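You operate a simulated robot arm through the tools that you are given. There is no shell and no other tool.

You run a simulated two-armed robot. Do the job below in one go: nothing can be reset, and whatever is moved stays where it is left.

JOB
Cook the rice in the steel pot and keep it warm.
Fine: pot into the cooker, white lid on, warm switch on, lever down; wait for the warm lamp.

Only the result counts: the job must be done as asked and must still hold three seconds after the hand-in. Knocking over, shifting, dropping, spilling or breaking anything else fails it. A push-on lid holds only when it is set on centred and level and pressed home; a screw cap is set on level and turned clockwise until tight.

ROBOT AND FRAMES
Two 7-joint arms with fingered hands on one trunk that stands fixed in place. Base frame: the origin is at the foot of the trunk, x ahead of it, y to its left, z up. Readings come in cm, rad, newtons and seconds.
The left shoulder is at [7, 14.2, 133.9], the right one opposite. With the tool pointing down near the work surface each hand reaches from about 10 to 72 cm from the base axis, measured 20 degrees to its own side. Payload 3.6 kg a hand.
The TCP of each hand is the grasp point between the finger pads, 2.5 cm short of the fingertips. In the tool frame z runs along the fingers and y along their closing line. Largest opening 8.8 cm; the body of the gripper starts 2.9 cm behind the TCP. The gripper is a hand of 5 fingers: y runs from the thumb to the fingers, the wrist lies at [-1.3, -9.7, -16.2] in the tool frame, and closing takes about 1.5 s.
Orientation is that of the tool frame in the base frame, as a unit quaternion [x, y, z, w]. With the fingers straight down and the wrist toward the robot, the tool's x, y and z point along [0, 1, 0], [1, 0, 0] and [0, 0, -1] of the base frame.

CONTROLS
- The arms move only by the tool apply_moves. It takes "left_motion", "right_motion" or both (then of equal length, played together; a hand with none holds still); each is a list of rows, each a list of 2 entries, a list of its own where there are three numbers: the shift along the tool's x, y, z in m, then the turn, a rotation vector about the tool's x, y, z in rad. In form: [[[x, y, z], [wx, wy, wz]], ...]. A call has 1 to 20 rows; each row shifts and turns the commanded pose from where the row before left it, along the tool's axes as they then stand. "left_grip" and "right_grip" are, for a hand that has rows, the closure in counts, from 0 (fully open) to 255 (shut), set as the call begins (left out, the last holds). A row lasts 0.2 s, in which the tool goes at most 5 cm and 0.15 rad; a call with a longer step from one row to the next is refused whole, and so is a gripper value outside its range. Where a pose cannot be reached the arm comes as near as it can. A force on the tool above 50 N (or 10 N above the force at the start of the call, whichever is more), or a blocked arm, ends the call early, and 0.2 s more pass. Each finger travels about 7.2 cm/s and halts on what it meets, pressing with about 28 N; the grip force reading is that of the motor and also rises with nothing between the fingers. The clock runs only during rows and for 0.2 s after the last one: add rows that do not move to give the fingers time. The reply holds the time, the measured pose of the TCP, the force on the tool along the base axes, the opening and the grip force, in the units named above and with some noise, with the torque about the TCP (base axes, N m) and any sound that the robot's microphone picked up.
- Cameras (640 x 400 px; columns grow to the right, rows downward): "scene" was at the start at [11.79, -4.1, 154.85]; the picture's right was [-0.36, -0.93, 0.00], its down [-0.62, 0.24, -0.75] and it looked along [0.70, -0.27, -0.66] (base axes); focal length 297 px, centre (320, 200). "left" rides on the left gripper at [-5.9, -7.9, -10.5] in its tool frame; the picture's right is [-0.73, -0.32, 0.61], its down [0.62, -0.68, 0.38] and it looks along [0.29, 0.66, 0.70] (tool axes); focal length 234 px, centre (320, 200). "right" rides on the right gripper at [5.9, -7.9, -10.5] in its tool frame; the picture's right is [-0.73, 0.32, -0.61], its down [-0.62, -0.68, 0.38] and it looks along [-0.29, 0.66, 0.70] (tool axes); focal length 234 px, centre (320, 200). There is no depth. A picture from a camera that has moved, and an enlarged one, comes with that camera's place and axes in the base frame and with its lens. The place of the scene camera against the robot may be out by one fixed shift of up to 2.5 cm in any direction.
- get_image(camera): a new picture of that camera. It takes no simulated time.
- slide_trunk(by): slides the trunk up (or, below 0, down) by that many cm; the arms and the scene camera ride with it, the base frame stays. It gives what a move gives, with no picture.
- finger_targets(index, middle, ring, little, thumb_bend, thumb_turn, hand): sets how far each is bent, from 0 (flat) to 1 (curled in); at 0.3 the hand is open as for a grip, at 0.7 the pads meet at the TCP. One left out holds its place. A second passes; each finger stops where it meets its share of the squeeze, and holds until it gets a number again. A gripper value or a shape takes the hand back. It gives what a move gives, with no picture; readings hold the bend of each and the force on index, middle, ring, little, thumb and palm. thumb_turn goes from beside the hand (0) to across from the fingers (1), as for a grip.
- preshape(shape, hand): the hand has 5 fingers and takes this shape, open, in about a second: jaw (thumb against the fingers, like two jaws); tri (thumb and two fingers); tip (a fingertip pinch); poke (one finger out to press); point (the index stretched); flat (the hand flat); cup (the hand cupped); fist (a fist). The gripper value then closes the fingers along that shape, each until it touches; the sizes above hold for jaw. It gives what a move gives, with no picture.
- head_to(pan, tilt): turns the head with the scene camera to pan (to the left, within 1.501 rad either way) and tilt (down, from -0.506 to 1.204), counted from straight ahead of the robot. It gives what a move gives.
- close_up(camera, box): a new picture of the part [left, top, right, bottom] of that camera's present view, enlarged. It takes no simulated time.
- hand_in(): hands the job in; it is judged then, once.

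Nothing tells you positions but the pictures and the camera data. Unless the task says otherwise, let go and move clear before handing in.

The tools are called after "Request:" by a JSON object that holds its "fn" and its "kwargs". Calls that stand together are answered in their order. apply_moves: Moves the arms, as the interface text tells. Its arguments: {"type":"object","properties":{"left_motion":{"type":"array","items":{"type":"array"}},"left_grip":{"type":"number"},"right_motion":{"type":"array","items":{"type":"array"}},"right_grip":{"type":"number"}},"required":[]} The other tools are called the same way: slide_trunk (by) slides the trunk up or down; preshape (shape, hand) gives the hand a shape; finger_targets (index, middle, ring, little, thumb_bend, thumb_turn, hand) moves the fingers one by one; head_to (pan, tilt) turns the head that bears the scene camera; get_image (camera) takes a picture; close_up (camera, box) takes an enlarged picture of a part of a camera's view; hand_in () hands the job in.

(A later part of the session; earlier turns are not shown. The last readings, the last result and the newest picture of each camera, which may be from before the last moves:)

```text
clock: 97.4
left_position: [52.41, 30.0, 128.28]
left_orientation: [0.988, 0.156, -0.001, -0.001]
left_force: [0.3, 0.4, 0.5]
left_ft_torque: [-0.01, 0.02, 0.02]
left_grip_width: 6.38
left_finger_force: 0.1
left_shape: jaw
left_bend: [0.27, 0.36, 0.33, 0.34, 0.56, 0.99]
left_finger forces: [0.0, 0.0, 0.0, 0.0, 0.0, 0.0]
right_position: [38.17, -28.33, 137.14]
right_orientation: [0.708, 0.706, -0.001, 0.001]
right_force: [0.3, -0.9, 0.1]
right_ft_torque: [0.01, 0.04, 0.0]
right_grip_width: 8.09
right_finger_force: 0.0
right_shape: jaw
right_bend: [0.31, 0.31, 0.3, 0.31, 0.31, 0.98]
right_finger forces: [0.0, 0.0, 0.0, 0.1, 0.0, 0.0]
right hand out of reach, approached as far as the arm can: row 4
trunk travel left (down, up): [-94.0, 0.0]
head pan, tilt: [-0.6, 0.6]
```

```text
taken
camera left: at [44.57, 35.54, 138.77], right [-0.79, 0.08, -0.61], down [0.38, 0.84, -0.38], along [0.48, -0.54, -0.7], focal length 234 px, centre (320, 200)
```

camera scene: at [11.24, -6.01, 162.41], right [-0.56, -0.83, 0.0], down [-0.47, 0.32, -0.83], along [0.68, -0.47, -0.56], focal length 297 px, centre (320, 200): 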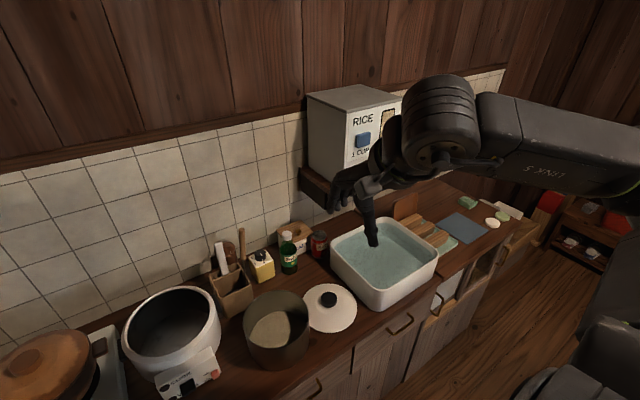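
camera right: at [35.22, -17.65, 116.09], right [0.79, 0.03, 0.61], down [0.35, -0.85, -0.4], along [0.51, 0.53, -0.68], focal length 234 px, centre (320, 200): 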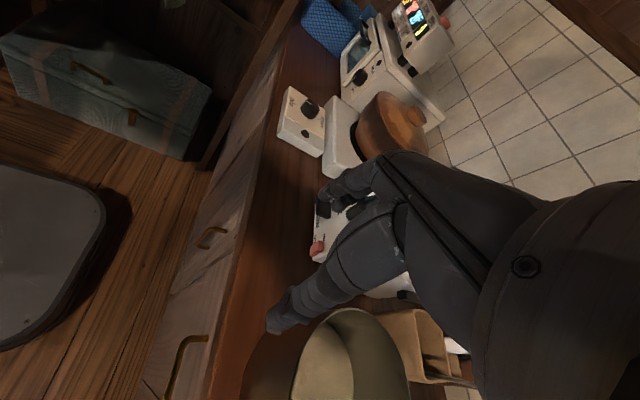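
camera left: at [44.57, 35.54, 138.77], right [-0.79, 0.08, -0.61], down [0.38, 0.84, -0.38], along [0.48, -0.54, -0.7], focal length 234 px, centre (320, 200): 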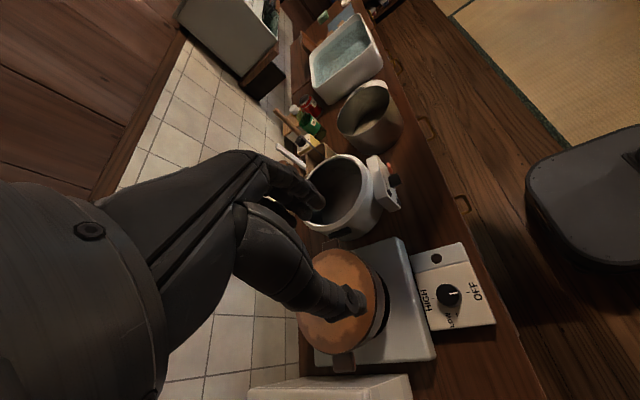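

The elbow is still far out and up. I'll try swinging the hand the other way, with yaw strongly negative, which should tuck the elbow in and down, then look at the posture.

Request:
{"fn": "apply_moves", "kwargs": {"right_motion": [[[0, 0.02, 0.02], [0, 0, 0.145]], [[0, 0.02, 0.02], [0, 0, 0.145]], [[0, 0.02, 0.02], [0, 0, 0.145]], [[0, 0.01, 0.02], [0, 0, 0.145]], [[0, 0, 0.02], [0, 0, 0.145]], [[0, 0, 0], [0, 0, 0.145]], [[0, 0, 0], [0, 0, 0.145]], [[0, 0, 0], [0, 0, 0.145]], [[0, 0, 0], [0, 0, 0.145]], [[0, 0, 0], [0, 0, 0.145]], [[0, 0, 0], [0, 0, 0.145]], [[0, 0, 0], [0, 0, 0]]]}}

Request:
{"fn": "get_image", "kwargs": {"camera": "scene"}}

```text
clock: 100.0
left_position: [52.69, 29.76, 128.38]
left_orientation: [0.988, 0.156, 0.001, 0.0]
left_force: [0.4, 0.1, -0.1]
left_ft_torque: [-0.02, -0.03, 0.04]
left_grip_width: 6.37
left_finger_force: 0.1
left_shape: jaw
left_bend: [0.27, 0.36, 0.33, 0.34, 0.56, 0.99]
left_finger forces: [0.1, 0.0, 0.1, 0.0, 0.0, 0.0]
right_position: [47.63, -24.06, 123.77]
right_orientation: [1.0, -0.013, 0.003, -0.005]
right_force: [0.5, -0.2, 0.2]
right_ft_torque: [-0.04, 0.0, 0.03]
right_grip_width: 8.11
right_finger_force: 0.1
right_shape: jaw
right_bend: [0.31, 0.31, 0.3, 0.31, 0.31, 0.98]
right_finger forces: [0.0, 0.1, 0.0, 0.1, 0.0, 0.0]
right hand out of reach, approached as far as the arm can: row 7, 8, 9, 10, 11
trunk travel left (down, up): [-94.0, 0.0]
head pan, tilt: [-0.6, 0.6]
```

```text
taken
camera scene: at [11.21, -6.13, 162.41], right [-0.56, -0.83, 0.0], down [-0.47, 0.32, -0.82], along [0.68, -0.47, -0.57], focal length 297 px, centre (320, 200)
```

scene: 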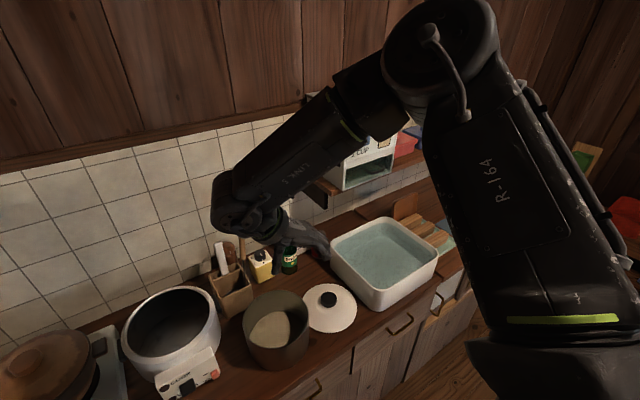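

Swinging outward raises the elbow even more. I'll unwind that and instead take the hand low in front of the counter, where the elbow must drop, then turn it inward there.

Request:
{"fn": "apply_moves", "kwargs": {"right_motion": [[[0, 0, 0], [0, 0, -0.145]], [[0, 0, 0], [0, 0, -0.145]], [[0, 0, 0], [0, 0, -0.145]], [[0, 0, 0], [0, 0, -0.145]], [[0, 0, 0], [0, 0, -0.145]], [[0, 0, 0], [0, 0, -0.145]], [[0, 0, 0], [0, 0, -0.145]], [[0, 0, 0], [0, 0, -0.145]], [[0, 0, 0], [0, 0, -0.145]], [[0, 0, 0], [0, 0, -0.145]], [[0, 0, 0], [0, 0, -0.145]], [[0, -0.03, 0], [0, 0, 0]], [[0, -0.03, 0], [0, 0, 0]], [[0, -0.03, 0], [0, 0, 0]], [[0, -0.03, 0], [0, 0, 0]], [[0, 0, 0], [0, 0, 0]]]}}

Request:
{"fn": "get_image", "kwargs": {"camera": "scene"}}

```text
clock: 103.4
left_position: [52.63, 29.9, 128.37]
left_orientation: [0.988, 0.156, 0.0, 0.0]
left_force: [0.1, 0.4, -0.5]
left_ft_torque: [-0.01, -0.03, -0.01]
left_grip_width: 6.39
left_finger_force: 0.1
left_shape: jaw
left_bend: [0.27, 0.36, 0.33, 0.34, 0.56, 0.99]
left_finger forces: [0.0, 0.1, 0.0, 0.0, 0.0, 0.1]
right_position: [40.34, -24.59, 123.8]
right_orientation: [0.708, 0.707, -0.002, 0.0]
right_force: [-0.3, 1.0, -0.3]
right_ft_torque: [-0.01, 0.0, -0.05]
right_grip_width: 8.09
right_finger_force: 0.1
right_shape: jaw
right_bend: [0.31, 0.31, 0.3, 0.31, 0.31, 0.98]
right_finger forces: [0.0, 0.0, 0.0, 0.1, 0.0, 0.0]
right hand out of reach, approached as far as the arm can: row 14, 15
trunk travel left (down, up): [-94.0, 0.0]
head pan, tilt: [-0.6, 0.6]
```

```text
taken
camera scene: at [11.21, -6.08, 162.42], right [-0.56, -0.83, 0.0], down [-0.47, 0.32, -0.83], along [0.68, -0.47, -0.56], focal length 297 px, centre (320, 200)
```

scene: 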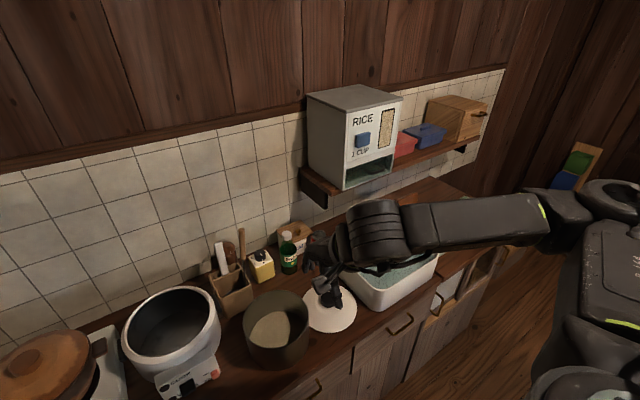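

Now the forearm is level with the elbow to the right. I'll go down over the free front area of the counter and then turn the hand inward there.

Request:
{"fn": "apply_moves", "kwargs": {"right_motion": [[[0, 0, 0.03], [0, 0, 0]], [[0, 0, 0.03], [0, 0, 0]], [[0, 0, 0.03], [0, 0, 0]], [[0, 0, 0.03], [0, 0, 0]], [[0, 0, 0.03], [0, 0, 0]], [[0, 0, 0.03], [0, 0, 0]], [[0, 0, 0.03], [0, 0, 0]], [[0, 0, 0.03], [0, 0, 0]], [[0, 0, 0], [0, 0, -0.145]], [[0, 0, 0], [0, 0, -0.145]], [[0, 0, 0], [0, 0, -0.145]], [[0, 0, 0], [0, 0, -0.145]], [[0, 0, 0], [0, 0, -0.145]], [[0, 0, 0], [0, 0, -0.145]], [[0, 0, 0], [0, 0, -0.145]], [[0, 0, 0], [0, 0, 0]]]}}

Request:
{"fn": "get_image", "kwargs": {"camera": "scene"}}

```text
clock: 106.8
left_position: [52.56, 29.78, 128.26]
left_orientation: [0.988, 0.157, 0.0, 0.001]
left_force: [0.2, -0.4, 0.5]
left_ft_torque: [0.03, 0.0, 0.0]
left_grip_width: 6.38
left_finger_force: 0.1
left_shape: jaw
left_bend: [0.27, 0.36, 0.33, 0.34, 0.56, 0.99]
left_finger forces: [0.0, 0.0, 0.0, 0.0, 0.0, 0.0]
right_position: [39.83, -22.46, 104.17]
right_orientation: [0.277, 0.961, 0.0, 0.001]
right_force: [0.3, -0.6, 0.6]
right_ft_torque: [0.0, -0.02, -0.01]
right_grip_width: 8.11
right_finger_force: 0.0
right_shape: jaw
right_bend: [0.31, 0.31, 0.3, 0.31, 0.31, 0.98]
right_finger forces: [0.0, 0.1, 0.1, 0.0, 0.0, 0.0]
right hand out of reach, approached as far as the arm can: row 7, 8, 14, 15
trunk travel left (down, up): [-94.0, 0.0]
head pan, tilt: [-0.6, 0.6]
```

```text
taken
camera scene: at [11.11, -6.18, 162.42], right [-0.56, -0.83, 0.0], down [-0.47, 0.32, -0.83], along [0.68, -0.47, -0.56], focal length 297 px, centre (320, 200)
```

scene: 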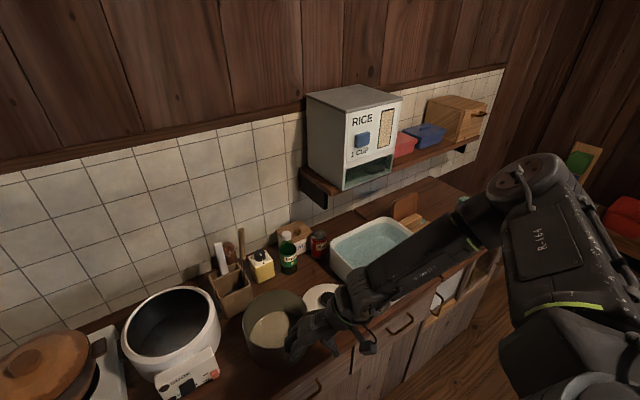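

I think I understand the drift: turning the hand inward while low raises the elbow, and turning it inward while high lowers it. So I'll turn outward here while low, then turn inward again while high, to bring the elbow down.

Request:
{"fn": "apply_moves", "kwargs": {"right_motion": [[[0, 0, 0], [0, 0, 0.145]], [[0, 0, 0], [0, 0, 0.145]], [[0, 0, 0], [0, 0, 0.145]], [[0, 0, 0], [0, 0, 0.145]], [[0, 0, 0], [0, 0, 0.145]], [[0, 0, 0], [0, 0, 0.145]], [[0, 0, 0], [0, 0, 0.145]], [[0, 0, 0], [0, 0, 0.145]], [[0, 0, 0], [0, 0, 0.145]], [[0, 0, 0], [0, 0, 0.145]], [[0, 0, 0], [0, 0, 0.145]], [[0, 0, 0], [0, 0, 0.145]], [[0, 0, 0], [0, 0, 0.145]], [[0, 0, 0], [0, 0, 0.145]], [[0, 0, 0], [0, 0, 0]]]}}

Request:
{"fn": "get_image", "kwargs": {"camera": "scene"}}

```text
clock: 110.0
left_position: [52.67, 29.83, 128.3]
left_orientation: [0.988, 0.156, 0.0, 0.0]
left_force: [0.0, 0.2, -0.2]
left_ft_torque: [0.03, 0.01, -0.01]
left_grip_width: 6.35
left_finger_force: 0.1
left_shape: jaw
left_bend: [0.27, 0.36, 0.33, 0.34, 0.56, 0.99]
left_finger forces: [0.0, 0.1, 0.0, 0.0, 0.0, 0.1]
right_position: [40.25, -22.5, 104.61]
right_orientation: [0.937, 0.349, -0.001, -0.019]
right_force: [0.5, -0.1, -0.6]
right_ft_torque: [-0.01, 0.0, -0.03]
right_grip_width: 8.14
right_finger_force: 0.2
right_shape: jaw
right_bend: [0.31, 0.31, 0.3, 0.31, 0.31, 0.98]
right_finger forces: [0.0, 0.1, 0.0, 0.0, 0.0, 0.1]
right hand out of reach, approached as far as the arm can: row 7, 8, 9
trunk travel left (down, up): [-94.0, 0.0]
head pan, tilt: [-0.6, 0.6]
```

```text
taken
camera scene: at [11.31, -6.12, 162.41], right [-0.56, -0.83, 0.0], down [-0.47, 0.32, -0.82], along [0.68, -0.47, -0.57], focal length 297 px, centre (320, 200)
```

scene: 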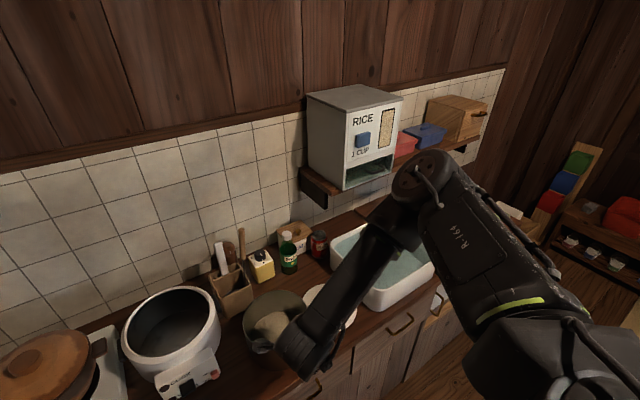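

The elbow came down a little. Now I go up high and turn inward there, which should lower it further.

Request:
{"fn": "apply_moves", "kwargs": {"right_motion": [[[0, 0, -0.045], [0, 0, 0]], [[0, 0, -0.045], [0, 0, 0]], [[0, 0, -0.045], [0, 0, 0]], [[0, 0, -0.045], [0, 0, 0]], [[0, 0, -0.045], [0, 0, 0]], [[0, 0, -0.045], [0, 0, 0]], [[0, 0, -0.045], [0, 0, 0]], [[0, 0, -0.045], [0, 0, 0]], [[0, 0, -0.045], [0, 0, 0]], [[0, 0, -0.045], [0, 0, 0]], [[0, 0, -0.045], [0, 0, 0]], [[0, 0, 0], [0, 0, 0]]]}}

Request:
{"fn": "apply_moves", "kwargs": {"right_motion": [[[0, 0, 0], [0, 0, -0.145]], [[0, 0, 0], [0, 0, -0.145]], [[0, 0, 0], [0, 0, -0.145]], [[0, 0, 0], [0, 0, -0.145]], [[0, 0, 0], [0, 0, -0.145]], [[0, 0, 0], [0, 0, -0.145]], [[0, 0, 0], [0, 0, -0.145]], [[0, 0, 0], [0, 0, -0.145]], [[0, 0, 0], [0, 0, -0.145]], [[0, 0, 0], [0, 0, -0.145]], [[0, 0, 0], [0, 0, -0.145]], [[0, 0, 0], [0, 0, -0.145]], [[0, 0, 0], [0, 0, -0.145]], [[0, 0, 0], [0, 0, 0]]]}}

Request:
{"fn": "get_image", "kwargs": {"camera": "scene"}}

```text
clock: 112.6
left_position: [52.56, 29.86, 128.44]
left_orientation: [0.988, 0.157, 0.001, 0.0]
left_force: [0.0, -0.8, -0.2]
left_ft_torque: [0.02, -0.02, 0.01]
left_grip_width: 6.36
left_finger_force: 0.1
left_shape: jaw
left_bend: [0.27, 0.36, 0.33, 0.34, 0.56, 0.99]
left_finger forces: [0.0, 0.0, 0.0, 0.1, 0.0, 0.0]
right_position: [46.12, -22.28, 150.93]
right_orientation: [0.937, 0.349, 0.001, -0.019]
right_force: [0.3, 0.4, 0.4]
right_ft_torque: [0.0, 0.04, -0.01]
right_grip_width: 8.09
right_finger_force: 0.1
right_shape: jaw
right_bend: [0.31, 0.31, 0.3, 0.31, 0.31, 0.98]
right_finger forces: [0.0, 0.0, 0.1, 0.1, 0.1, 0.1]
right hand out of reach, approached as far as the arm can: row 9, 10, 11
trunk travel left (down, up): [-94.0, 0.0]
head pan, tilt: [-0.6, 0.6]
```

```text
clock: 115.6
left_position: [52.64, 29.73, 128.24]
left_orientation: [0.988, 0.156, -0.001, -0.001]
left_force: [-0.2, 0.5, -1.2]
left_ft_torque: [0.04, 0.03, 0.02]
left_grip_width: 6.37
left_finger_force: 0.0
left_shape: jaw
left_bend: [0.27, 0.36, 0.33, 0.34, 0.56, 0.99]
left_finger forces: [0.1, 0.0, 0.0, 0.1, 0.1, 0.1]
right_position: [40.57, -14.12, 147.76]
right_orientation: [0.27, 0.963, 0.016, -0.012]
right_force: [-0.1, 0.1, -0.1]
right_ft_torque: [0.01, 0.02, -0.02]
right_grip_width: 8.08
right_finger_force: 0.1
right_shape: jaw
right_bend: [0.31, 0.31, 0.3, 0.31, 0.31, 0.98]
right_finger forces: [0.1, 0.0, 0.1, 0.0, 0.1, 0.0]
right hand out of reach, approached as far as the arm can: row 11, 12, 13
trunk travel left (down, up): [-94.0, 0.0]
head pan, tilt: [-0.6, 0.6]
```

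```text
taken
camera scene: at [11.23, -6.15, 162.41], right [-0.56, -0.83, 0.0], down [-0.47, 0.32, -0.82], along [0.68, -0.47, -0.57], focal length 297 px, centre (320, 200)
```

scene: 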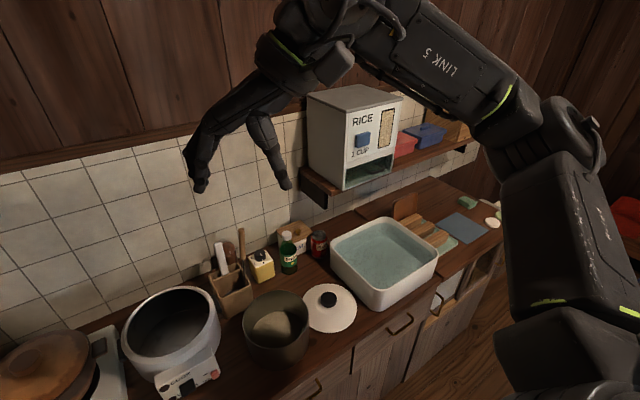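

The right elbow has now dropped below the wrist, just as on the left arm. I'll correct the small tilt, come down with the hand still turned inward, and test the right side of the pot.

Request:
{"fn": "apply_moves", "kwargs": {"right_motion": [[[0, 0, 0], [0.0243, -0.0318, 0]], [[0, 0, 0.042], [0, 0, 0]], [[0, 0, 0.042], [0, 0, 0]], [[0, 0, 0.042], [0, 0, 0]], [[0, 0, 0.042], [0, 0, 0]], [[0, 0, 0.042], [0, 0, 0]], [[0, 0, 0.042], [0, 0, 0]], [[0, 0, 0.042], [0, 0, 0]], [[0, 0, 0.042], [0, 0, 0]], [[0, 0, 0], [0, 0, 0]]]}}

Request:
{"fn": "get_image", "kwargs": {"camera": "scene"}}

```text
clock: 117.8
left_position: [52.49, 29.96, 128.41]
left_orientation: [0.988, 0.156, 0.0, 0.0]
left_force: [0.4, -0.3, 0.8]
left_ft_torque: [0.03, -0.02, 0.01]
left_grip_width: 6.38
left_finger_force: 0.0
left_shape: jaw
left_bend: [0.27, 0.36, 0.33, 0.34, 0.56, 0.99]
left_finger forces: [0.0, 0.0, 0.0, 0.0, 0.1, 0.0]
right_position: [40.76, -13.92, 114.05]
right_orientation: [0.267, 0.964, -0.001, 0.001]
right_force: [0.8, 0.5, -0.3]
right_ft_torque: [0.01, -0.04, 0.02]
right_grip_width: 8.09
right_finger_force: 0.0
right_shape: jaw
right_bend: [0.31, 0.31, 0.3, 0.31, 0.31, 0.98]
right_finger forces: [0.1, 0.1, 0.0, 0.0, 0.1, 0.0]
trunk travel left (down, up): [-94.0, 0.0]
head pan, tilt: [-0.6, 0.6]
```

```text
taken
camera scene: at [11.19, -6.05, 162.42], right [-0.56, -0.83, 0.0], down [-0.47, 0.32, -0.83], along [0.68, -0.47, -0.56], focal length 297 px, centre (320, 200)
```

scene: 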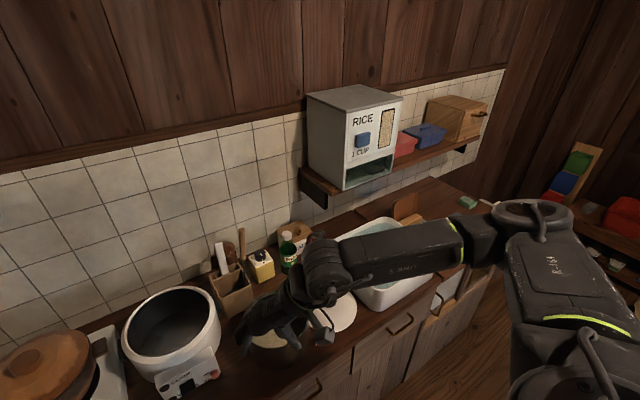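

The posture is better now. Testing the move to the right side of the pot.

Request:
{"fn": "apply_moves", "kwargs": {"right_motion": [[[-0.0316, -0.0112, 0], [0, 0, 0]], [[-0.0316, -0.0112, 0], [0, 0, 0]], [[-0.0316, -0.0112, 0], [0, 0, 0]], [[-0.0316, -0.0112, 0], [0, 0, 0]], [[-0.0316, -0.0112, 0], [0, 0, 0]], [[-0.0316, -0.0112, 0], [0, 0, 0]], [[0, 0, 0], [0, 0, 0]]]}}

Request:
{"fn": "get_image", "kwargs": {"camera": "scene"}}

```text
clock: 119.4
left_position: [52.54, 29.84, 128.16]
left_orientation: [0.988, 0.157, 0.0, 0.001]
left_force: [-0.1, 0.4, 0.8]
left_ft_torque: [0.01, 0.02, 0.01]
left_grip_width: 6.38
left_finger_force: 0.1
left_shape: jaw
left_bend: [0.27, 0.36, 0.33, 0.34, 0.56, 0.99]
left_finger forces: [0.0, 0.1, 0.0, 0.0, 0.0, 0.1]
right_position: [44.7, -17.32, 110.82]
right_orientation: [0.271, 0.962, -0.002, 0.005]
right_force: [-0.3, 0.8, 0.0]
right_ft_torque: [0.0, 0.03, 0.0]
right_grip_width: 8.1
right_finger_force: 0.0
right_shape: jaw
right_bend: [0.31, 0.31, 0.3, 0.31, 0.31, 0.98]
right_finger forces: [0.1, 0.0, 0.0, 0.0, 0.0, 0.0]
right hand out of reach, approached as far as the arm can: row 2, 3, 4, 5, 6
trunk travel left (down, up): [-94.0, 0.0]
head pan, tilt: [-0.6, 0.6]
```

```text
taken
camera scene: at [11.31, -6.1, 162.41], right [-0.56, -0.83, 0.0], down [-0.47, 0.32, -0.82], along [0.68, -0.47, -0.57], focal length 297 px, centre (320, 200)
```

scene: 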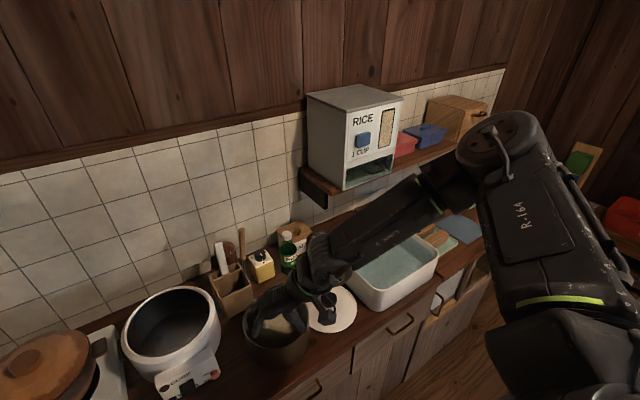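

The right elbow flipped up again at the limit. For comparison I'll check whether the left arm can hold the mirrored pose at the same low height, staying well above the clay pot.

Request:
{"fn": "apply_moves", "kwargs": {"left_motion": [[[0, 0, 0.03], [0, 0, 0]], [[0, 0, 0.03], [0, 0, 0]], [[0, 0, 0.03], [0, 0, 0]], [[0, 0, 0.03], [0, 0, 0]], [[0, 0, 0.02], [0, 0, 0]], [[0, 0, 0], [0, 0, 0]]]}}

Request:
{"fn": "head_to", "kwargs": {"pan": 0.5, "tilt": 0.6}}

Request:
{"fn": "get_image", "kwargs": {"camera": "scene"}}

```text
clock: 120.8
left_position: [52.59, 29.86, 114.18]
left_orientation: [0.988, 0.156, 0.001, 0.0]
left_force: [-0.1, -0.1, 0.3]
left_ft_torque: [0.02, -0.02, -0.02]
left_grip_width: 6.38
left_finger_force: 0.0
left_shape: jaw
left_bend: [0.27, 0.36, 0.33, 0.34, 0.56, 0.99]
left_finger forces: [0.1, 0.0, 0.1, 0.0, 0.0, 0.0]
right_position: [44.75, -17.25, 110.79]
right_orientation: [0.271, 0.963, -0.002, 0.004]
right_force: [0.8, 0.6, 0.6]
right_ft_torque: [0.0, 0.01, 0.0]
right_grip_width: 8.11
right_finger_force: 0.1
right_shape: jaw
right_bend: [0.31, 0.31, 0.3, 0.31, 0.31, 0.98]
right_finger forces: [0.0, 0.1, 0.0, 0.1, 0.1, 0.0]
trunk travel left (down, up): [-94.0, 0.0]
head pan, tilt: [-0.6, 0.6]
```

```text
clock: 122.2
left_position: [52.61, 29.88, 114.16]
left_orientation: [0.988, 0.156, 0.0, 0.0]
left_force: [-1.1, 0.4, -0.2]
left_ft_torque: [-0.02, -0.02, 0.01]
left_grip_width: 6.36
left_finger_force: 0.1
left_shape: jaw
left_bend: [0.27, 0.36, 0.33, 0.34, 0.56, 0.99]
left_finger forces: [0.1, 0.0, 0.1, 0.0, 0.0, 0.0]
right_position: [44.68, -17.28, 110.78]
right_orientation: [0.271, 0.962, -0.003, 0.006]
right_force: [0.3, -0.2, 0.5]
right_ft_torque: [0.0, 0.0, -0.01]
right_grip_width: 8.08
right_finger_force: 0.0
right_shape: jaw
right_bend: [0.31, 0.31, 0.3, 0.31, 0.31, 0.98]
right_finger forces: [0.0, 0.0, 0.0, 0.0, 0.1, 0.0]
trunk travel left (down, up): [-94.0, 0.0]
head pan, tilt: [0.499, 0.6]
```

```text
taken
camera scene: at [11.71, 3.13, 162.41], right [0.48, -0.88, 0.0], down [-0.5, -0.27, -0.82], along [0.72, 0.39, -0.57], focal length 297 px, centre (320, 200)
```

scene: 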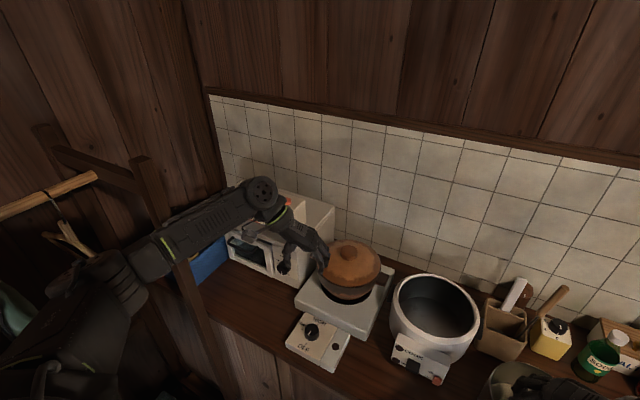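

The left arm holds the mirrored pose easily with its elbow low, so I need the right elbow lower still. I'll repeat the cycle: turn outward while low, then rise.

Request:
{"fn": "apply_moves", "kwargs": {"right_motion": [[[0, 0, 0], [0, 0, 0.145]], [[0, 0, 0], [0, 0, 0.145]], [[0, 0, 0], [0, 0, 0.145]], [[0, 0, 0], [0, 0, 0.145]], [[0, 0, 0], [0, 0, 0.145]], [[0, 0, 0], [0, 0, 0.145]], [[0, 0, 0], [0, 0, 0.145]], [[0, 0, 0], [0, 0, 0.145]], [[0, 0, 0], [0, 0, 0.145]], [[0, 0, 0], [0, 0, 0.145]], [[0, 0, 0], [0, 0, 0.145]], [[0, 0, 0], [0, 0, 0.145]], [[0, 0, 0], [0, 0, 0.145]], [[0, 0, 0], [0, 0, 0.145]], [[0, 0, 0], [0, 0, 0]]]}}

Request:
{"fn": "apply_moves", "kwargs": {"right_motion": [[[0, 0, -0.045], [0, 0, 0]], [[0, 0, -0.045], [0, 0, 0]], [[0, 0, -0.045], [0, 0, 0]], [[0, 0, -0.045], [0, 0, 0]], [[0, 0, -0.045], [0, 0, 0]], [[0, 0, -0.045], [0, 0, 0]], [[0, 0, -0.045], [0, 0, 0]], [[0, 0, -0.045], [0, 0, 0]], [[0, 0, 0], [0, 0, 0]]]}}

Request:
{"fn": "head_to", "kwargs": {"pan": -0.6, "tilt": 0.4}}

Request:
{"fn": "get_image", "kwargs": {"camera": "scene"}}

```text
clock: 125.4
left_position: [52.64, 29.86, 114.21]
left_orientation: [0.988, 0.155, 0.001, 0.001]
left_force: [0.4, -0.7, -0.1]
left_ft_torque: [0.0, 0.02, 0.01]
left_grip_width: 6.37
left_finger_force: 0.1
left_shape: jaw
left_bend: [0.27, 0.36, 0.33, 0.34, 0.56, 0.99]
left_finger forces: [0.0, 0.0, 0.0, 0.0, 0.0, 0.0]
right_position: [44.84, -17.38, 110.82]
right_orientation: [0.96, 0.279, 0.001, 0.001]
right_force: [-0.6, -0.4, -0.6]
right_ft_torque: [-0.02, -0.03, -0.01]
right_grip_width: 8.1
right_finger_force: 0.1
right_shape: jaw
right_bend: [0.31, 0.31, 0.3, 0.31, 0.31, 0.98]
right_finger forces: [0.1, 0.0, 0.0, 0.0, 0.1, 0.0]
trunk travel left (down, up): [-94.0, 0.0]
head pan, tilt: [0.499, 0.6]
```

```text
clock: 127.4
left_position: [52.54, 29.88, 114.22]
left_orientation: [0.988, 0.156, 0.0, 0.001]
left_force: [0.2, -0.1, 0.5]
left_ft_torque: [0.0, -0.01, 0.0]
left_grip_width: 6.35
left_finger_force: 0.0
left_shape: jaw
left_bend: [0.27, 0.36, 0.33, 0.34, 0.56, 0.99]
left_finger forces: [0.0, 0.1, 0.1, 0.1, 0.0, 0.0]
right_position: [44.94, -17.06, 146.85]
right_orientation: [0.96, 0.281, 0.0, 0.001]
right_force: [-0.9, 0.7, 0.4]
right_ft_torque: [0.0, 0.05, 0.02]
right_grip_width: 8.09
right_finger_force: 0.0
right_shape: jaw
right_bend: [0.31, 0.31, 0.3, 0.31, 0.31, 0.98]
right_finger forces: [0.0, 0.1, 0.0, 0.0, 0.0, 0.0]
trunk travel left (down, up): [-94.0, 0.0]
head pan, tilt: [0.499, 0.6]
```

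```text
clock: 128.7
left_position: [52.59, 29.98, 114.26]
left_orientation: [0.988, 0.156, 0.0, 0.001]
left_force: [0.0, -0.9, -1.0]
left_ft_torque: [0.01, 0.03, 0.0]
left_grip_width: 6.35
left_finger_force: 0.0
left_shape: jaw
left_bend: [0.27, 0.36, 0.33, 0.34, 0.56, 0.99]
left_finger forces: [0.0, 0.1, 0.0, 0.1, 0.1, 0.0]
right_position: [44.9, -17.09, 146.8]
right_orientation: [0.96, 0.28, 0.001, 0.001]
right_force: [0.0, 0.8, 1.0]
right_ft_torque: [-0.02, 0.0, -0.02]
right_grip_width: 8.12
right_finger_force: 0.0
right_shape: jaw
right_bend: [0.31, 0.31, 0.3, 0.31, 0.31, 0.98]
right_finger forces: [0.0, 0.0, 0.1, 0.1, 0.0, 0.0]
trunk travel left (down, up): [-94.0, 0.0]
head pan, tilt: [-0.6, 0.4]
```

```text
taken
camera scene: at [11.61, -6.32, 164.23], right [-0.56, -0.83, 0.0], down [-0.32, 0.22, -0.92], along [0.76, -0.52, -0.39], focal length 297 px, centre (320, 200)
```

scene: 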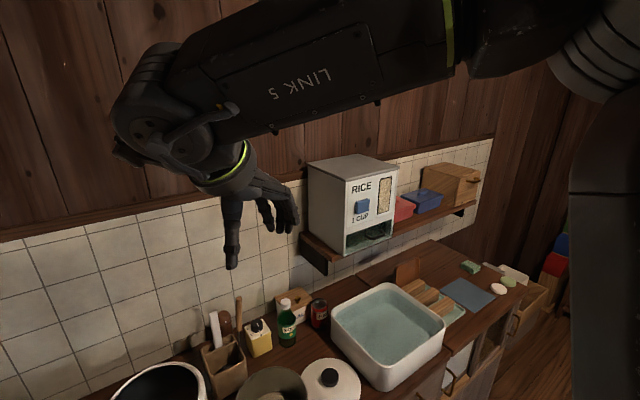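

No limits were hit this time. Now turning inward while high.

Request:
{"fn": "apply_moves", "kwargs": {"right_motion": [[[0, 0, 0], [0, 0, -0.145]], [[0, 0, 0], [0, 0, -0.145]], [[0, 0, 0], [0, 0, -0.145]], [[0, 0, 0], [0, 0, -0.145]], [[0, 0, 0], [0, 0, -0.145]], [[0, 0, 0], [0, 0, -0.145]], [[0, 0, 0], [0, 0, -0.145]], [[0, 0, 0], [0, 0, -0.145]], [[0, 0, 0], [0, 0, -0.145]], [[0, 0, 0], [0, 0, -0.145]], [[0, 0, 0], [0, 0, -0.145]], [[0, 0, 0], [0, 0, -0.145]], [[0, 0, 0], [0, 0, -0.145]], [[0, 0, 0], [0, 0, -0.145]], [[0, 0, 0], [0, 0, 0]]]}}

Request:
{"fn": "get_image", "kwargs": {"camera": "scene"}}

```text
clock: 131.9
left_position: [52.63, 29.91, 114.25]
left_orientation: [0.988, 0.156, 0.0, 0.0]
left_force: [0.2, -0.9, -0.3]
left_ft_torque: [-0.01, 0.01, 0.02]
left_grip_width: 6.38
left_finger_force: 0.0
left_shape: jaw
left_bend: [0.27, 0.36, 0.33, 0.34, 0.56, 0.99]
left_finger forces: [0.0, 0.0, 0.0, 0.1, 0.1, 0.1]
right_position: [41.83, -13.37, 145.81]
right_orientation: [0.271, 0.963, 0.001, 0.001]
right_force: [0.0, -0.4, -0.3]
right_ft_torque: [-0.02, -0.05, 0.0]
right_grip_width: 8.12
right_finger_force: 0.0
right_shape: jaw
right_bend: [0.31, 0.31, 0.3, 0.31, 0.31, 0.98]
right_finger forces: [0.0, 0.0, 0.0, 0.0, 0.0, 0.1]
right hand out of reach, approached as far as the arm can: row 14
trunk travel left (down, up): [-94.0, 0.0]
head pan, tilt: [-0.6, 0.4]
```

```text
taken
camera scene: at [11.58, -6.3, 164.24], right [-0.56, -0.83, 0.0], down [-0.32, 0.22, -0.92], along [0.76, -0.52, -0.39], focal length 297 px, centre (320, 200)
```

scene: 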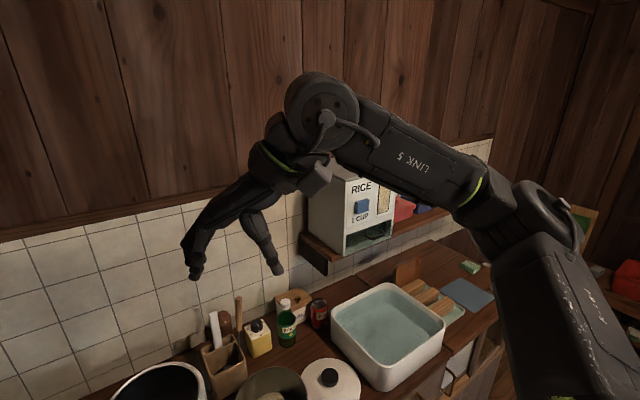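

Same posture as before. Now I go low without pushing into the limit, turn outward again there, and repeat to accumulate the drop.

Request:
{"fn": "apply_moves", "kwargs": {"right_motion": [[[0, 0, 0.045], [0, 0, 0]], [[0, 0, 0.045], [0, 0, 0]], [[0, 0, 0.045], [0, 0, 0]], [[0, 0, 0.045], [0, 0, 0]], [[0, 0, 0.045], [0, 0, 0]], [[0, 0, 0.045], [0, 0, 0]], [[0, 0, 0.045], [0, 0, 0]], [[0, 0, 0], [0, 0, 0]]]}}

Request:
{"fn": "get_image", "kwargs": {"camera": "scene"}}

Request:
{"fn": "apply_moves", "kwargs": {"right_motion": [[[0, 0, 0], [0, 0, 0.145]], [[0, 0, 0], [0, 0, 0.145]], [[0, 0, 0], [0, 0, 0.145]], [[0, 0, 0], [0, 0, 0.145]], [[0, 0, 0], [0, 0, 0.145]], [[0, 0, 0], [0, 0, 0.145]], [[0, 0, 0], [0, 0, 0.145]], [[0, 0, 0], [0, 0, 0.145]], [[0, 0, 0], [0, 0, 0.145]], [[0, 0, 0], [0, 0, 0.145]], [[0, 0, 0], [0, 0, 0.145]], [[0, 0, 0], [0, 0, 0.145]], [[0, 0, 0], [0, 0, 0.145]], [[0, 0, 0], [0, 0, 0.145]], [[0, 0, 0], [0, 0, 0]]]}}

Request:
{"fn": "get_image", "kwargs": {"camera": "scene"}}

```text
clock: 133.7
left_position: [52.53, 30.01, 114.25]
left_orientation: [0.988, 0.157, 0.0, 0.001]
left_force: [-0.2, 0.4, 0.4]
left_ft_torque: [0.02, -0.04, -0.02]
left_grip_width: 6.36
left_finger_force: 0.1
left_shape: jaw
left_bend: [0.27, 0.36, 0.33, 0.34, 0.56, 0.99]
left_finger forces: [0.0, 0.0, 0.0, 0.0, 0.0, 0.0]
right_position: [42.04, -13.43, 114.39]
right_orientation: [0.268, 0.963, -0.001, 0.001]
right_force: [0.3, 0.3, -0.1]
right_ft_torque: [0.01, 0.04, -0.01]
right_grip_width: 8.1
right_finger_force: 0.1
right_shape: jaw
right_bend: [0.31, 0.31, 0.3, 0.31, 0.31, 0.98]
right_finger forces: [0.0, 0.0, 0.0, 0.1, 0.0, 0.0]
trunk travel left (down, up): [-94.0, 0.0]
head pan, tilt: [-0.6, 0.4]
```

```text
taken
camera scene: at [11.5, -6.2, 164.25], right [-0.56, -0.83, 0.0], down [-0.32, 0.22, -0.92], along [0.76, -0.52, -0.39], focal length 297 px, centre (320, 200)
```

scene: 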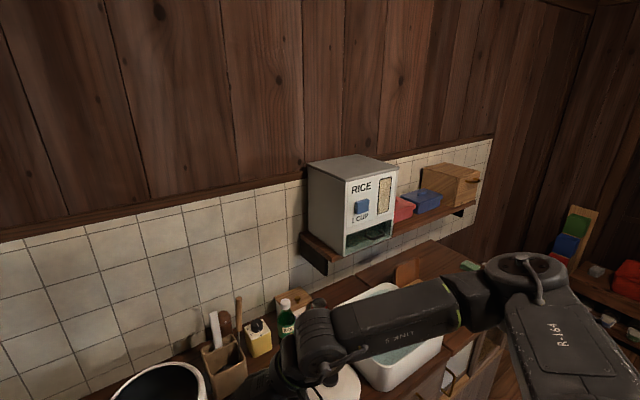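

```text
clock: 136.9
left_position: [52.69, 29.83, 114.31]
left_orientation: [0.988, 0.157, -0.001, 0.0]
left_force: [0.3, 0.4, -0.1]
left_ft_torque: [-0.02, 0.0, -0.03]
left_grip_width: 6.36
left_finger_force: 0.0
left_shape: jaw
left_bend: [0.27, 0.36, 0.33, 0.34, 0.56, 0.99]
left_finger forces: [0.0, 0.0, 0.0, 0.1, 0.0, 0.0]
right_position: [41.88, -13.57, 114.17]
right_orientation: [0.96, 0.279, 0.001, 0.001]
right_force: [-0.1, 0.5, -0.3]
right_ft_torque: [0.02, 0.01, -0.02]
right_grip_width: 8.12
right_finger_force: 0.0
right_shape: jaw
right_bend: [0.31, 0.31, 0.3, 0.31, 0.31, 0.98]
right_finger forces: [0.0, 0.0, 0.0, 0.1, 0.0, 0.0]
trunk travel left (down, up): [-94.0, 0.0]
head pan, tilt: [-0.6, 0.4]
```

```text
taken
camera scene: at [11.59, -6.34, 164.23], right [-0.56, -0.83, 0.0], down [-0.32, 0.22, -0.92], along [0.76, -0.52, -0.39], focal length 297 px, centre (320, 200)
```

scene: 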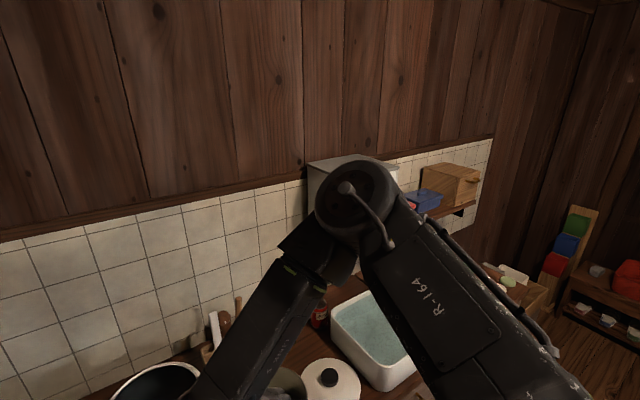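

The posture turns out to depend only on the hand pose, not on history, and the left arm travelled via x of about 52 at z = 128. I'll send the right hand through the exact mirrored route, staying further from the body.

Request:
{"fn": "apply_moves", "kwargs": {"right_motion": [[[0, 0, -0.02], [0, 0, -0.1434]], [[0, 0, -0.02], [0, 0, -0.1434]], [[0, 0, -0.02], [0, 0, -0.1434]], [[0, 0, -0.02], [0, 0, -0.1434]], [[0, 0, -0.02], [0, 0, -0.1434]], [[0, 0, -0.02], [0, 0, -0.1434]], [[0, 0, -0.018], [0, 0, -0.1434]], [[0.035, 0.026, 0], [0, 0, 0]], [[0.035, 0.026, 0], [0, 0, 0]], [[0.035, 0.026, 0], [0, 0, 0]], [[0.035, 0.026, 0], [0, 0, 0]], [[0, 0, 0], [0, 0, 0]]]}}

Request:
{"fn": "apply_moves", "kwargs": {"right_motion": [[[0, 0, 0], [0, 0, -0.14]], [[0, 0, 0], [0, 0, -0.14]], [[0, 0, 0], [0, 0, -0.14]], [[0, 0, 0], [0, 0, -0.14]], [[0, 0, 0], [0, 0, -0.14]], [[0, 0, 0], [0, 0, -0.14]], [[0, 0, 0], [0, 0, -0.14]], [[0, 0, 0], [0, 0, -0.14]], [[0, 0, 0], [0, 0, -0.14]], [[0, 0, 0], [0, 0, 0]]]}}

Request:
{"fn": "get_image", "kwargs": {"camera": "scene"}}

```text
clock: 139.5
left_position: [52.58, 29.99, 114.27]
left_orientation: [0.988, 0.156, -0.001, 0.0]
left_force: [-1.4, -0.2, 0.2]
left_ft_torque: [0.02, -0.01, -0.05]
left_grip_width: 6.4
left_finger_force: 0.0
left_shape: jaw
left_bend: [0.27, 0.36, 0.33, 0.34, 0.56, 0.99]
left_finger forces: [0.0, 0.0, 0.1, 0.1, 0.0, 0.0]
right_position: [52.3, 0.6, 128.01]
right_orientation: [0.706, 0.708, 0.0, 0.0]
right_force: [1.0, 0.4, -0.9]
right_ft_torque: [-0.03, 0.02, -0.01]
right_grip_width: 8.08
right_finger_force: 0.2
right_shape: jaw
right_bend: [0.31, 0.31, 0.3, 0.31, 0.31, 0.98]
right_finger forces: [0.0, 0.0, 0.1, 0.0, 0.1, 0.1]
trunk travel left (down, up): [-94.0, 0.0]
head pan, tilt: [-0.6, 0.4]
```

```text
clock: 141.7
left_position: [52.69, 29.92, 114.22]
left_orientation: [0.988, 0.156, 0.0, 0.0]
left_force: [-1.2, 0.5, 0.4]
left_ft_torque: [0.0, 0.02, 0.01]
left_grip_width: 6.38
left_finger_force: 0.0
left_shape: jaw
left_bend: [0.27, 0.36, 0.33, 0.34, 0.56, 0.99]
left_finger forces: [0.0, 0.0, 0.1, 0.0, 0.0, 0.0]
right_position: [52.25, 0.43, 128.02]
right_orientation: [0.256, 0.967, -0.001, 0.001]
right_force: [0.1, -0.1, 0.3]
right_ft_torque: [0.0, -0.03, 0.02]
right_grip_width: 8.12
right_finger_force: 0.1
right_shape: jaw
right_bend: [0.31, 0.31, 0.3, 0.31, 0.31, 0.98]
right_finger forces: [0.0, 0.0, 0.0, 0.1, 0.0, 0.1]
right hand out of reach, approached as far as the arm can: row 8, 9
trunk travel left (down, up): [-94.0, 0.0]
head pan, tilt: [-0.6, 0.4]
```

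```text
taken
camera scene: at [11.6, -6.32, 164.23], right [-0.56, -0.83, 0.0], down [-0.32, 0.22, -0.92], along [0.76, -0.52, -0.39], focal length 297 px, centre (320, 200)
```

scene: 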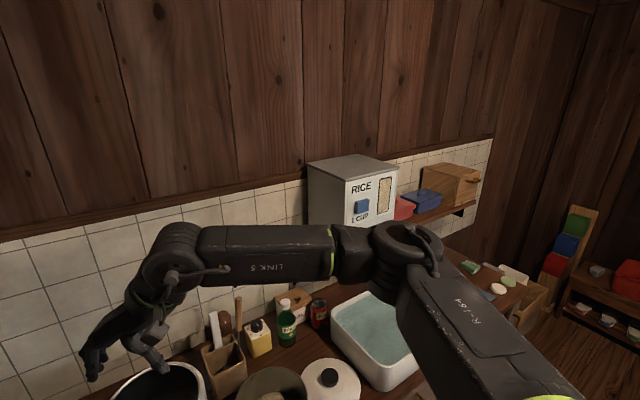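

The right arm's posture simply favours its home shape, so I'll work with it. Tilting the hand forward about its closing line should ease the wrist and allow more yaw. I'll lower the trunk to its original height and test a tilted right-hand pose near the pot.

Request:
{"fn": "slide_trunk", "kwargs": {"by": -6.5}}

Request:
{"fn": "apply_moves", "kwargs": {"right_motion": [[[0, 0, 0], [0, 0, 0.13]], [[0, 0, 0], [0, 0, 0.13]], [[0, 0, 0], [0, 0, 0.13]], [[0, 0, 0], [0, 0, 0.13]], [[-0.026, -0.0175, 0], [0, 0, 0]], [[-0.026, -0.0175, 0], [0, 0, 0]], [[-0.026, -0.0175, 0], [0, 0, 0]], [[-0.026, -0.0175, 0], [0, 0, 0]], [[-0.026, -0.0175, 0], [0, 0, 0]], [[-0.026, -0.0175, 0], [0, 0, 0]], [[-0.026, -0.0175, 0], [0, 0, 0]], [[0, 0, 0], [0, -0.15, 0]], [[0, 0, 0], [0, -0.15, 0]], [[0, 0, 0], [0, -0.15, 0]], [[0, 0, 0], [0, -0.15, 0]], [[0, 0, 0], [0, 0, 0]]]}}

Request:
{"fn": "head_to", "kwargs": {"pan": -0.365, "tilt": 0.724}}

Request:
{"fn": "get_image", "kwargs": {"camera": "scene"}}

```text
clock: 142.7
left_position: [52.63, 29.9, 107.67]
left_orientation: [0.988, 0.156, 0.001, -0.001]
left_force: [0.1, -1.1, -0.4]
left_ft_torque: [0.01, 0.01, -0.01]
left_grip_width: 6.38
left_finger_force: 0.1
left_shape: jaw
left_bend: [0.27, 0.36, 0.33, 0.34, 0.56, 0.99]
left_finger forces: [0.0, 0.1, 0.0, 0.0, 0.0, 0.1]
right_position: [52.37, 0.5, 121.46]
right_orientation: [0.257, 0.966, -0.001, 0.001]
right_force: [0.7, 0.7, -0.1]
right_ft_torque: [-0.03, 0.03, -0.02]
right_grip_width: 8.09
right_finger_force: 0.0
right_shape: jaw
right_bend: [0.31, 0.31, 0.3, 0.31, 0.31, 0.98]
right_finger forces: [0.0, 0.1, 0.0, 0.0, 0.0, 0.1]
trunk travel left (down, up): [-87.5, 6.5]
head pan, tilt: [-0.6, 0.4]
```

```text
clock: 146.1
left_position: [52.64, 29.95, 107.68]
left_orientation: [0.988, 0.156, 0.0, 0.0]
left_force: [0.3, -0.3, 0.2]
left_ft_torque: [0.02, 0.0, 0.0]
left_grip_width: 6.36
left_finger_force: 0.1
left_shape: jaw
left_bend: [0.27, 0.36, 0.33, 0.34, 0.56, 0.99]
left_finger forces: [0.1, 0.0, 0.0, 0.0, 0.1, 0.0]
right_position: [51.0, -21.43, 121.49]
right_orientation: [0.474, 0.828, -0.148, 0.259]
right_force: [-0.4, -0.4, 0.0]
right_ft_torque: [-0.01, 0.02, -0.03]
right_grip_width: 8.09
right_finger_force: 0.1
right_shape: jaw
right_bend: [0.31, 0.31, 0.3, 0.31, 0.31, 0.98]
right_finger forces: [0.0, 0.0, 0.1, 0.1, 0.0, 0.1]
trunk travel left (down, up): [-87.5, 6.5]
head pan, tilt: [-0.6, 0.4]
```

```text
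clock: 147.0
left_position: [52.59, 29.83, 107.8]
left_orientation: [0.988, 0.157, 0.0, 0.0]
left_force: [-0.4, 0.7, 0.2]
left_ft_torque: [-0.01, -0.02, 0.03]
left_grip_width: 6.38
left_finger_force: 0.1
left_shape: jaw
left_bend: [0.27, 0.36, 0.33, 0.34, 0.56, 0.99]
left_finger forces: [0.0, 0.0, 0.0, 0.0, 0.0, 0.1]
right_position: [50.95, -21.37, 121.68]
right_orientation: [0.475, 0.829, -0.147, 0.257]
right_force: [-0.5, 0.5, 0.2]
right_ft_torque: [0.02, -0.01, -0.03]
right_grip_width: 8.07
right_finger_force: 0.0
right_shape: jaw
right_bend: [0.31, 0.31, 0.3, 0.31, 0.31, 0.98]
right_finger forces: [0.0, 0.1, 0.0, 0.0, 0.0, 0.1]
trunk travel left (down, up): [-87.5, 6.5]
head pan, tilt: [-0.365, 0.724]
```

```text
taken
camera scene: at [11.79, -4.12, 154.85], right [-0.36, -0.93, 0.0], down [-0.62, 0.24, -0.75], along [0.7, -0.27, -0.66], focal length 297 px, centre (320, 200)
```

scene: 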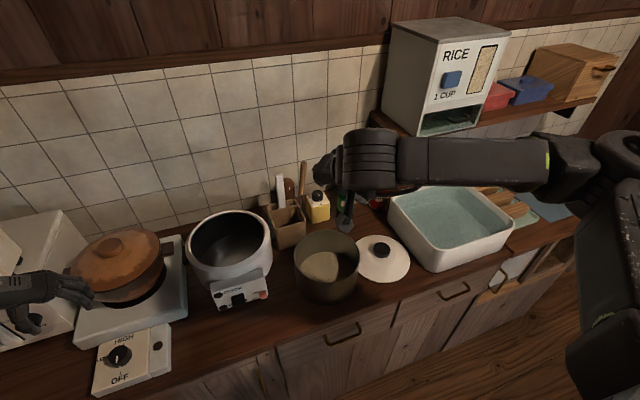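

The forward tilt works without any limit. Now I'll add more yaw about the vertical with the hand tilted.

Request:
{"fn": "apply_moves", "kwargs": {"right_motion": [[[0, 0, 0], [-0.074, 0, -0.108]], [[0, 0, 0], [-0.074, 0, -0.108]], [[0, 0, 0], [-0.074, 0, -0.108]], [[0, 0, 0], [-0.074, 0, -0.108]], [[0, 0, 0], [-0.074, 0, -0.108]], [[0, 0, 0], [-0.074, 0, -0.108]], [[0, 0, 0], [0, 0, 0]]]}}

Request:
{"fn": "get_image", "kwargs": {"camera": "scene"}}

```text
clock: 148.6
left_position: [52.54, 29.96, 107.72]
left_orientation: [0.988, 0.156, -0.001, 0.0]
left_force: [-0.1, -0.2, 0.0]
left_ft_torque: [0.03, 0.01, -0.02]
left_grip_width: 6.36
left_finger_force: 0.1
left_shape: jaw
left_bend: [0.27, 0.36, 0.33, 0.34, 0.56, 0.99]
left_finger forces: [0.0, 0.0, 0.1, 0.0, 0.0, 0.1]
right_position: [50.3, -16.87, 118.95]
right_orientation: [0.123, 0.947, -0.038, 0.296]
right_force: [-1.3, -0.1, 0.0]
right_ft_torque: [-0.01, 0.01, 0.01]
right_grip_width: 8.1
right_finger_force: 0.0
right_shape: jaw
right_bend: [0.31, 0.31, 0.3, 0.31, 0.31, 0.98]
right_finger forces: [0.0, 0.0, 0.1, 0.0, 0.1, 0.0]
right hand out of reach, approached as far as the arm can: row 5, 6
trunk travel left (down, up): [-87.5, 6.5]
head pan, tilt: [-0.365, 0.724]
```

```text
taken
camera scene: at [11.71, -4.1, 154.85], right [-0.36, -0.93, 0.0], down [-0.62, 0.24, -0.75], along [0.7, -0.27, -0.66], focal length 297 px, centre (320, 200)
```

scene: 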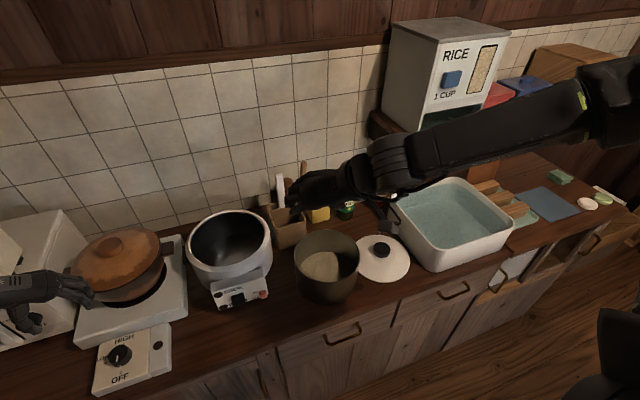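

With the tilt, 60+ degrees of yaw is feasible near the pot. I'll add a little more tilt and test the matching pose over the cooker's right side.

Request:
{"fn": "apply_moves", "kwargs": {"right_motion": [[[0, 0, 0], [0.0986, 0, 0.11]], [[0, 0, 0], [0, -0.15, 0.03]], [[-0.0046, 0.023, 0.0179], [0, 0, 0]], [[-0.0046, 0.023, 0.0179], [0, 0, 0]], [[-0.0046, 0.023, 0.0179], [0, 0, 0]], [[-0.0046, 0.023, 0.0179], [0, 0, 0]], [[-0.0046, 0.023, 0.0179], [0, 0, 0]], [[-0.0046, 0.023, 0.0179], [0, 0, 0]], [[-0.0046, 0.023, 0.0179], [0, 0, 0]], [[0, 0, 0], [0, 0, 0]]]}}

Request:
{"fn": "get_image", "kwargs": {"camera": "scene"}}

Request:
{"fn": "get_image", "kwargs": {"camera": "right"}}

```text
refused: row 2 steps farther than a row can; nothing moved
```

```text
taken
camera scene: at [11.71, -4.1, 154.85], right [-0.36, -0.93, 0.0], down [-0.62, 0.24, -0.75], along [0.7, -0.27, -0.66], focal length 297 px, centre (320, 200)
```

scene: 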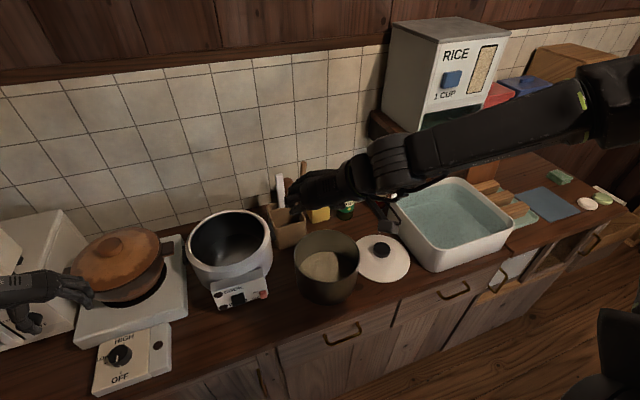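

```text
taken
camera right: at [37.93, -21.8, 124.33], right [0.32, 0.25, 0.91], down [0.53, -0.84, 0.04], along [0.78, 0.47, -0.41], focal length 234 px, centre (320, 200)
```

right: 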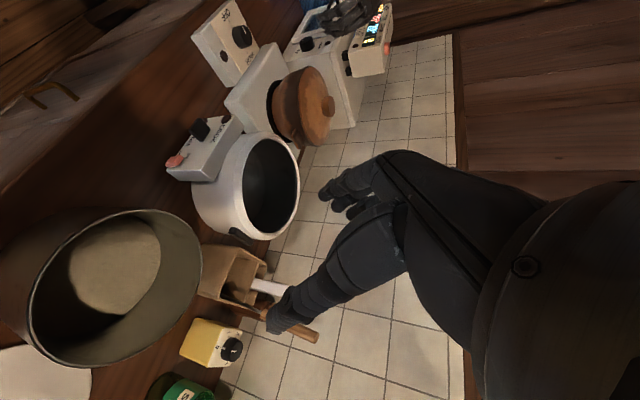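

Row 2 exceeded the turn limit, so I'll resend with smaller rotations.

Request:
{"fn": "apply_moves", "kwargs": {"right_motion": [[[0, 0, 0], [0.0986, 0, 0.1]], [[0, 0, 0], [0, -0.14, 0.03]], [[-0.0046, 0.023, 0.0179], [0, 0, 0]], [[-0.0046, 0.023, 0.0179], [0, 0, 0]], [[-0.0046, 0.023, 0.0179], [0, 0, 0]], [[-0.0046, 0.023, 0.0179], [0, 0, 0]], [[-0.0046, 0.023, 0.0179], [0, 0, 0]], [[-0.0046, 0.023, 0.0179], [0, 0, 0]], [[-0.0046, 0.023, 0.0179], [0, 0, 0]], [[0, 0, 0], [0, 0, 0]]]}}

Request:
{"fn": "get_image", "kwargs": {"camera": "scene"}}

Request:
{"fn": "get_image", "kwargs": {"camera": "right"}}

```text
clock: 150.8
left_position: [52.65, 29.83, 107.77]
left_orientation: [0.988, 0.156, 0.0, 0.0]
left_force: [0.3, -0.6, -0.4]
left_ft_torque: [-0.01, 0.0, 0.01]
left_grip_width: 6.36
left_finger_force: 0.1
left_shape: jaw
left_bend: [0.27, 0.36, 0.33, 0.34, 0.56, 0.99]
left_finger forces: [0.1, 0.0, 0.0, 0.1, 0.0, 0.0]
right_position: [66.72, -6.69, 111.97]
right_orientation: [0.191, 0.912, -0.078, 0.355]
right_force: [0.1, 0.0, -0.2]
right_ft_torque: [0.01, 0.01, 0.0]
right_grip_width: 8.11
right_finger_force: 0.1
right_shape: jaw
right_bend: [0.31, 0.31, 0.3, 0.31, 0.31, 0.98]
right_finger forces: [0.0, 0.0, 0.1, 0.1, 0.0, 0.1]
trunk travel left (down, up): [-87.5, 6.5]
head pan, tilt: [-0.365, 0.724]
```

```text
taken
camera scene: at [11.77, -4.12, 154.84], right [-0.36, -0.93, 0.0], down [-0.62, 0.24, -0.75], along [0.7, -0.27, -0.66], focal length 297 px, centre (320, 200)
```

scene: 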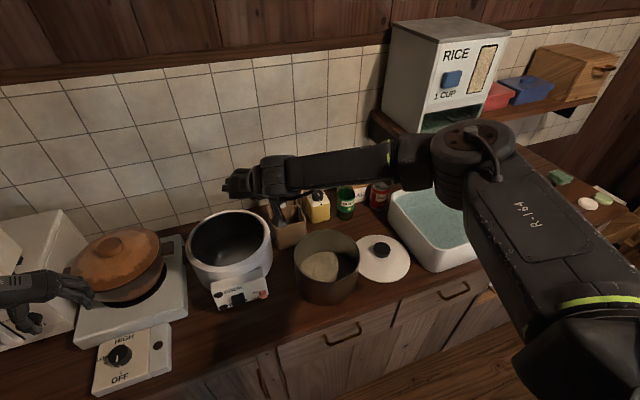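

```text
taken
camera right: at [53.2, -9.24, 115.75], right [0.25, 0.25, 0.94], down [0.38, -0.91, 0.15], along [0.89, 0.32, -0.32], focal length 234 px, centre (320, 200)
```

right: 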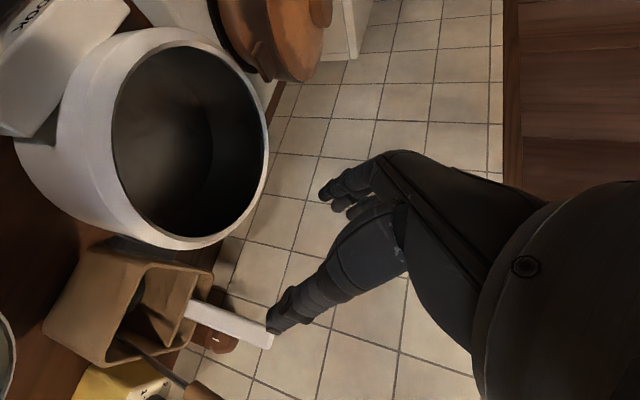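

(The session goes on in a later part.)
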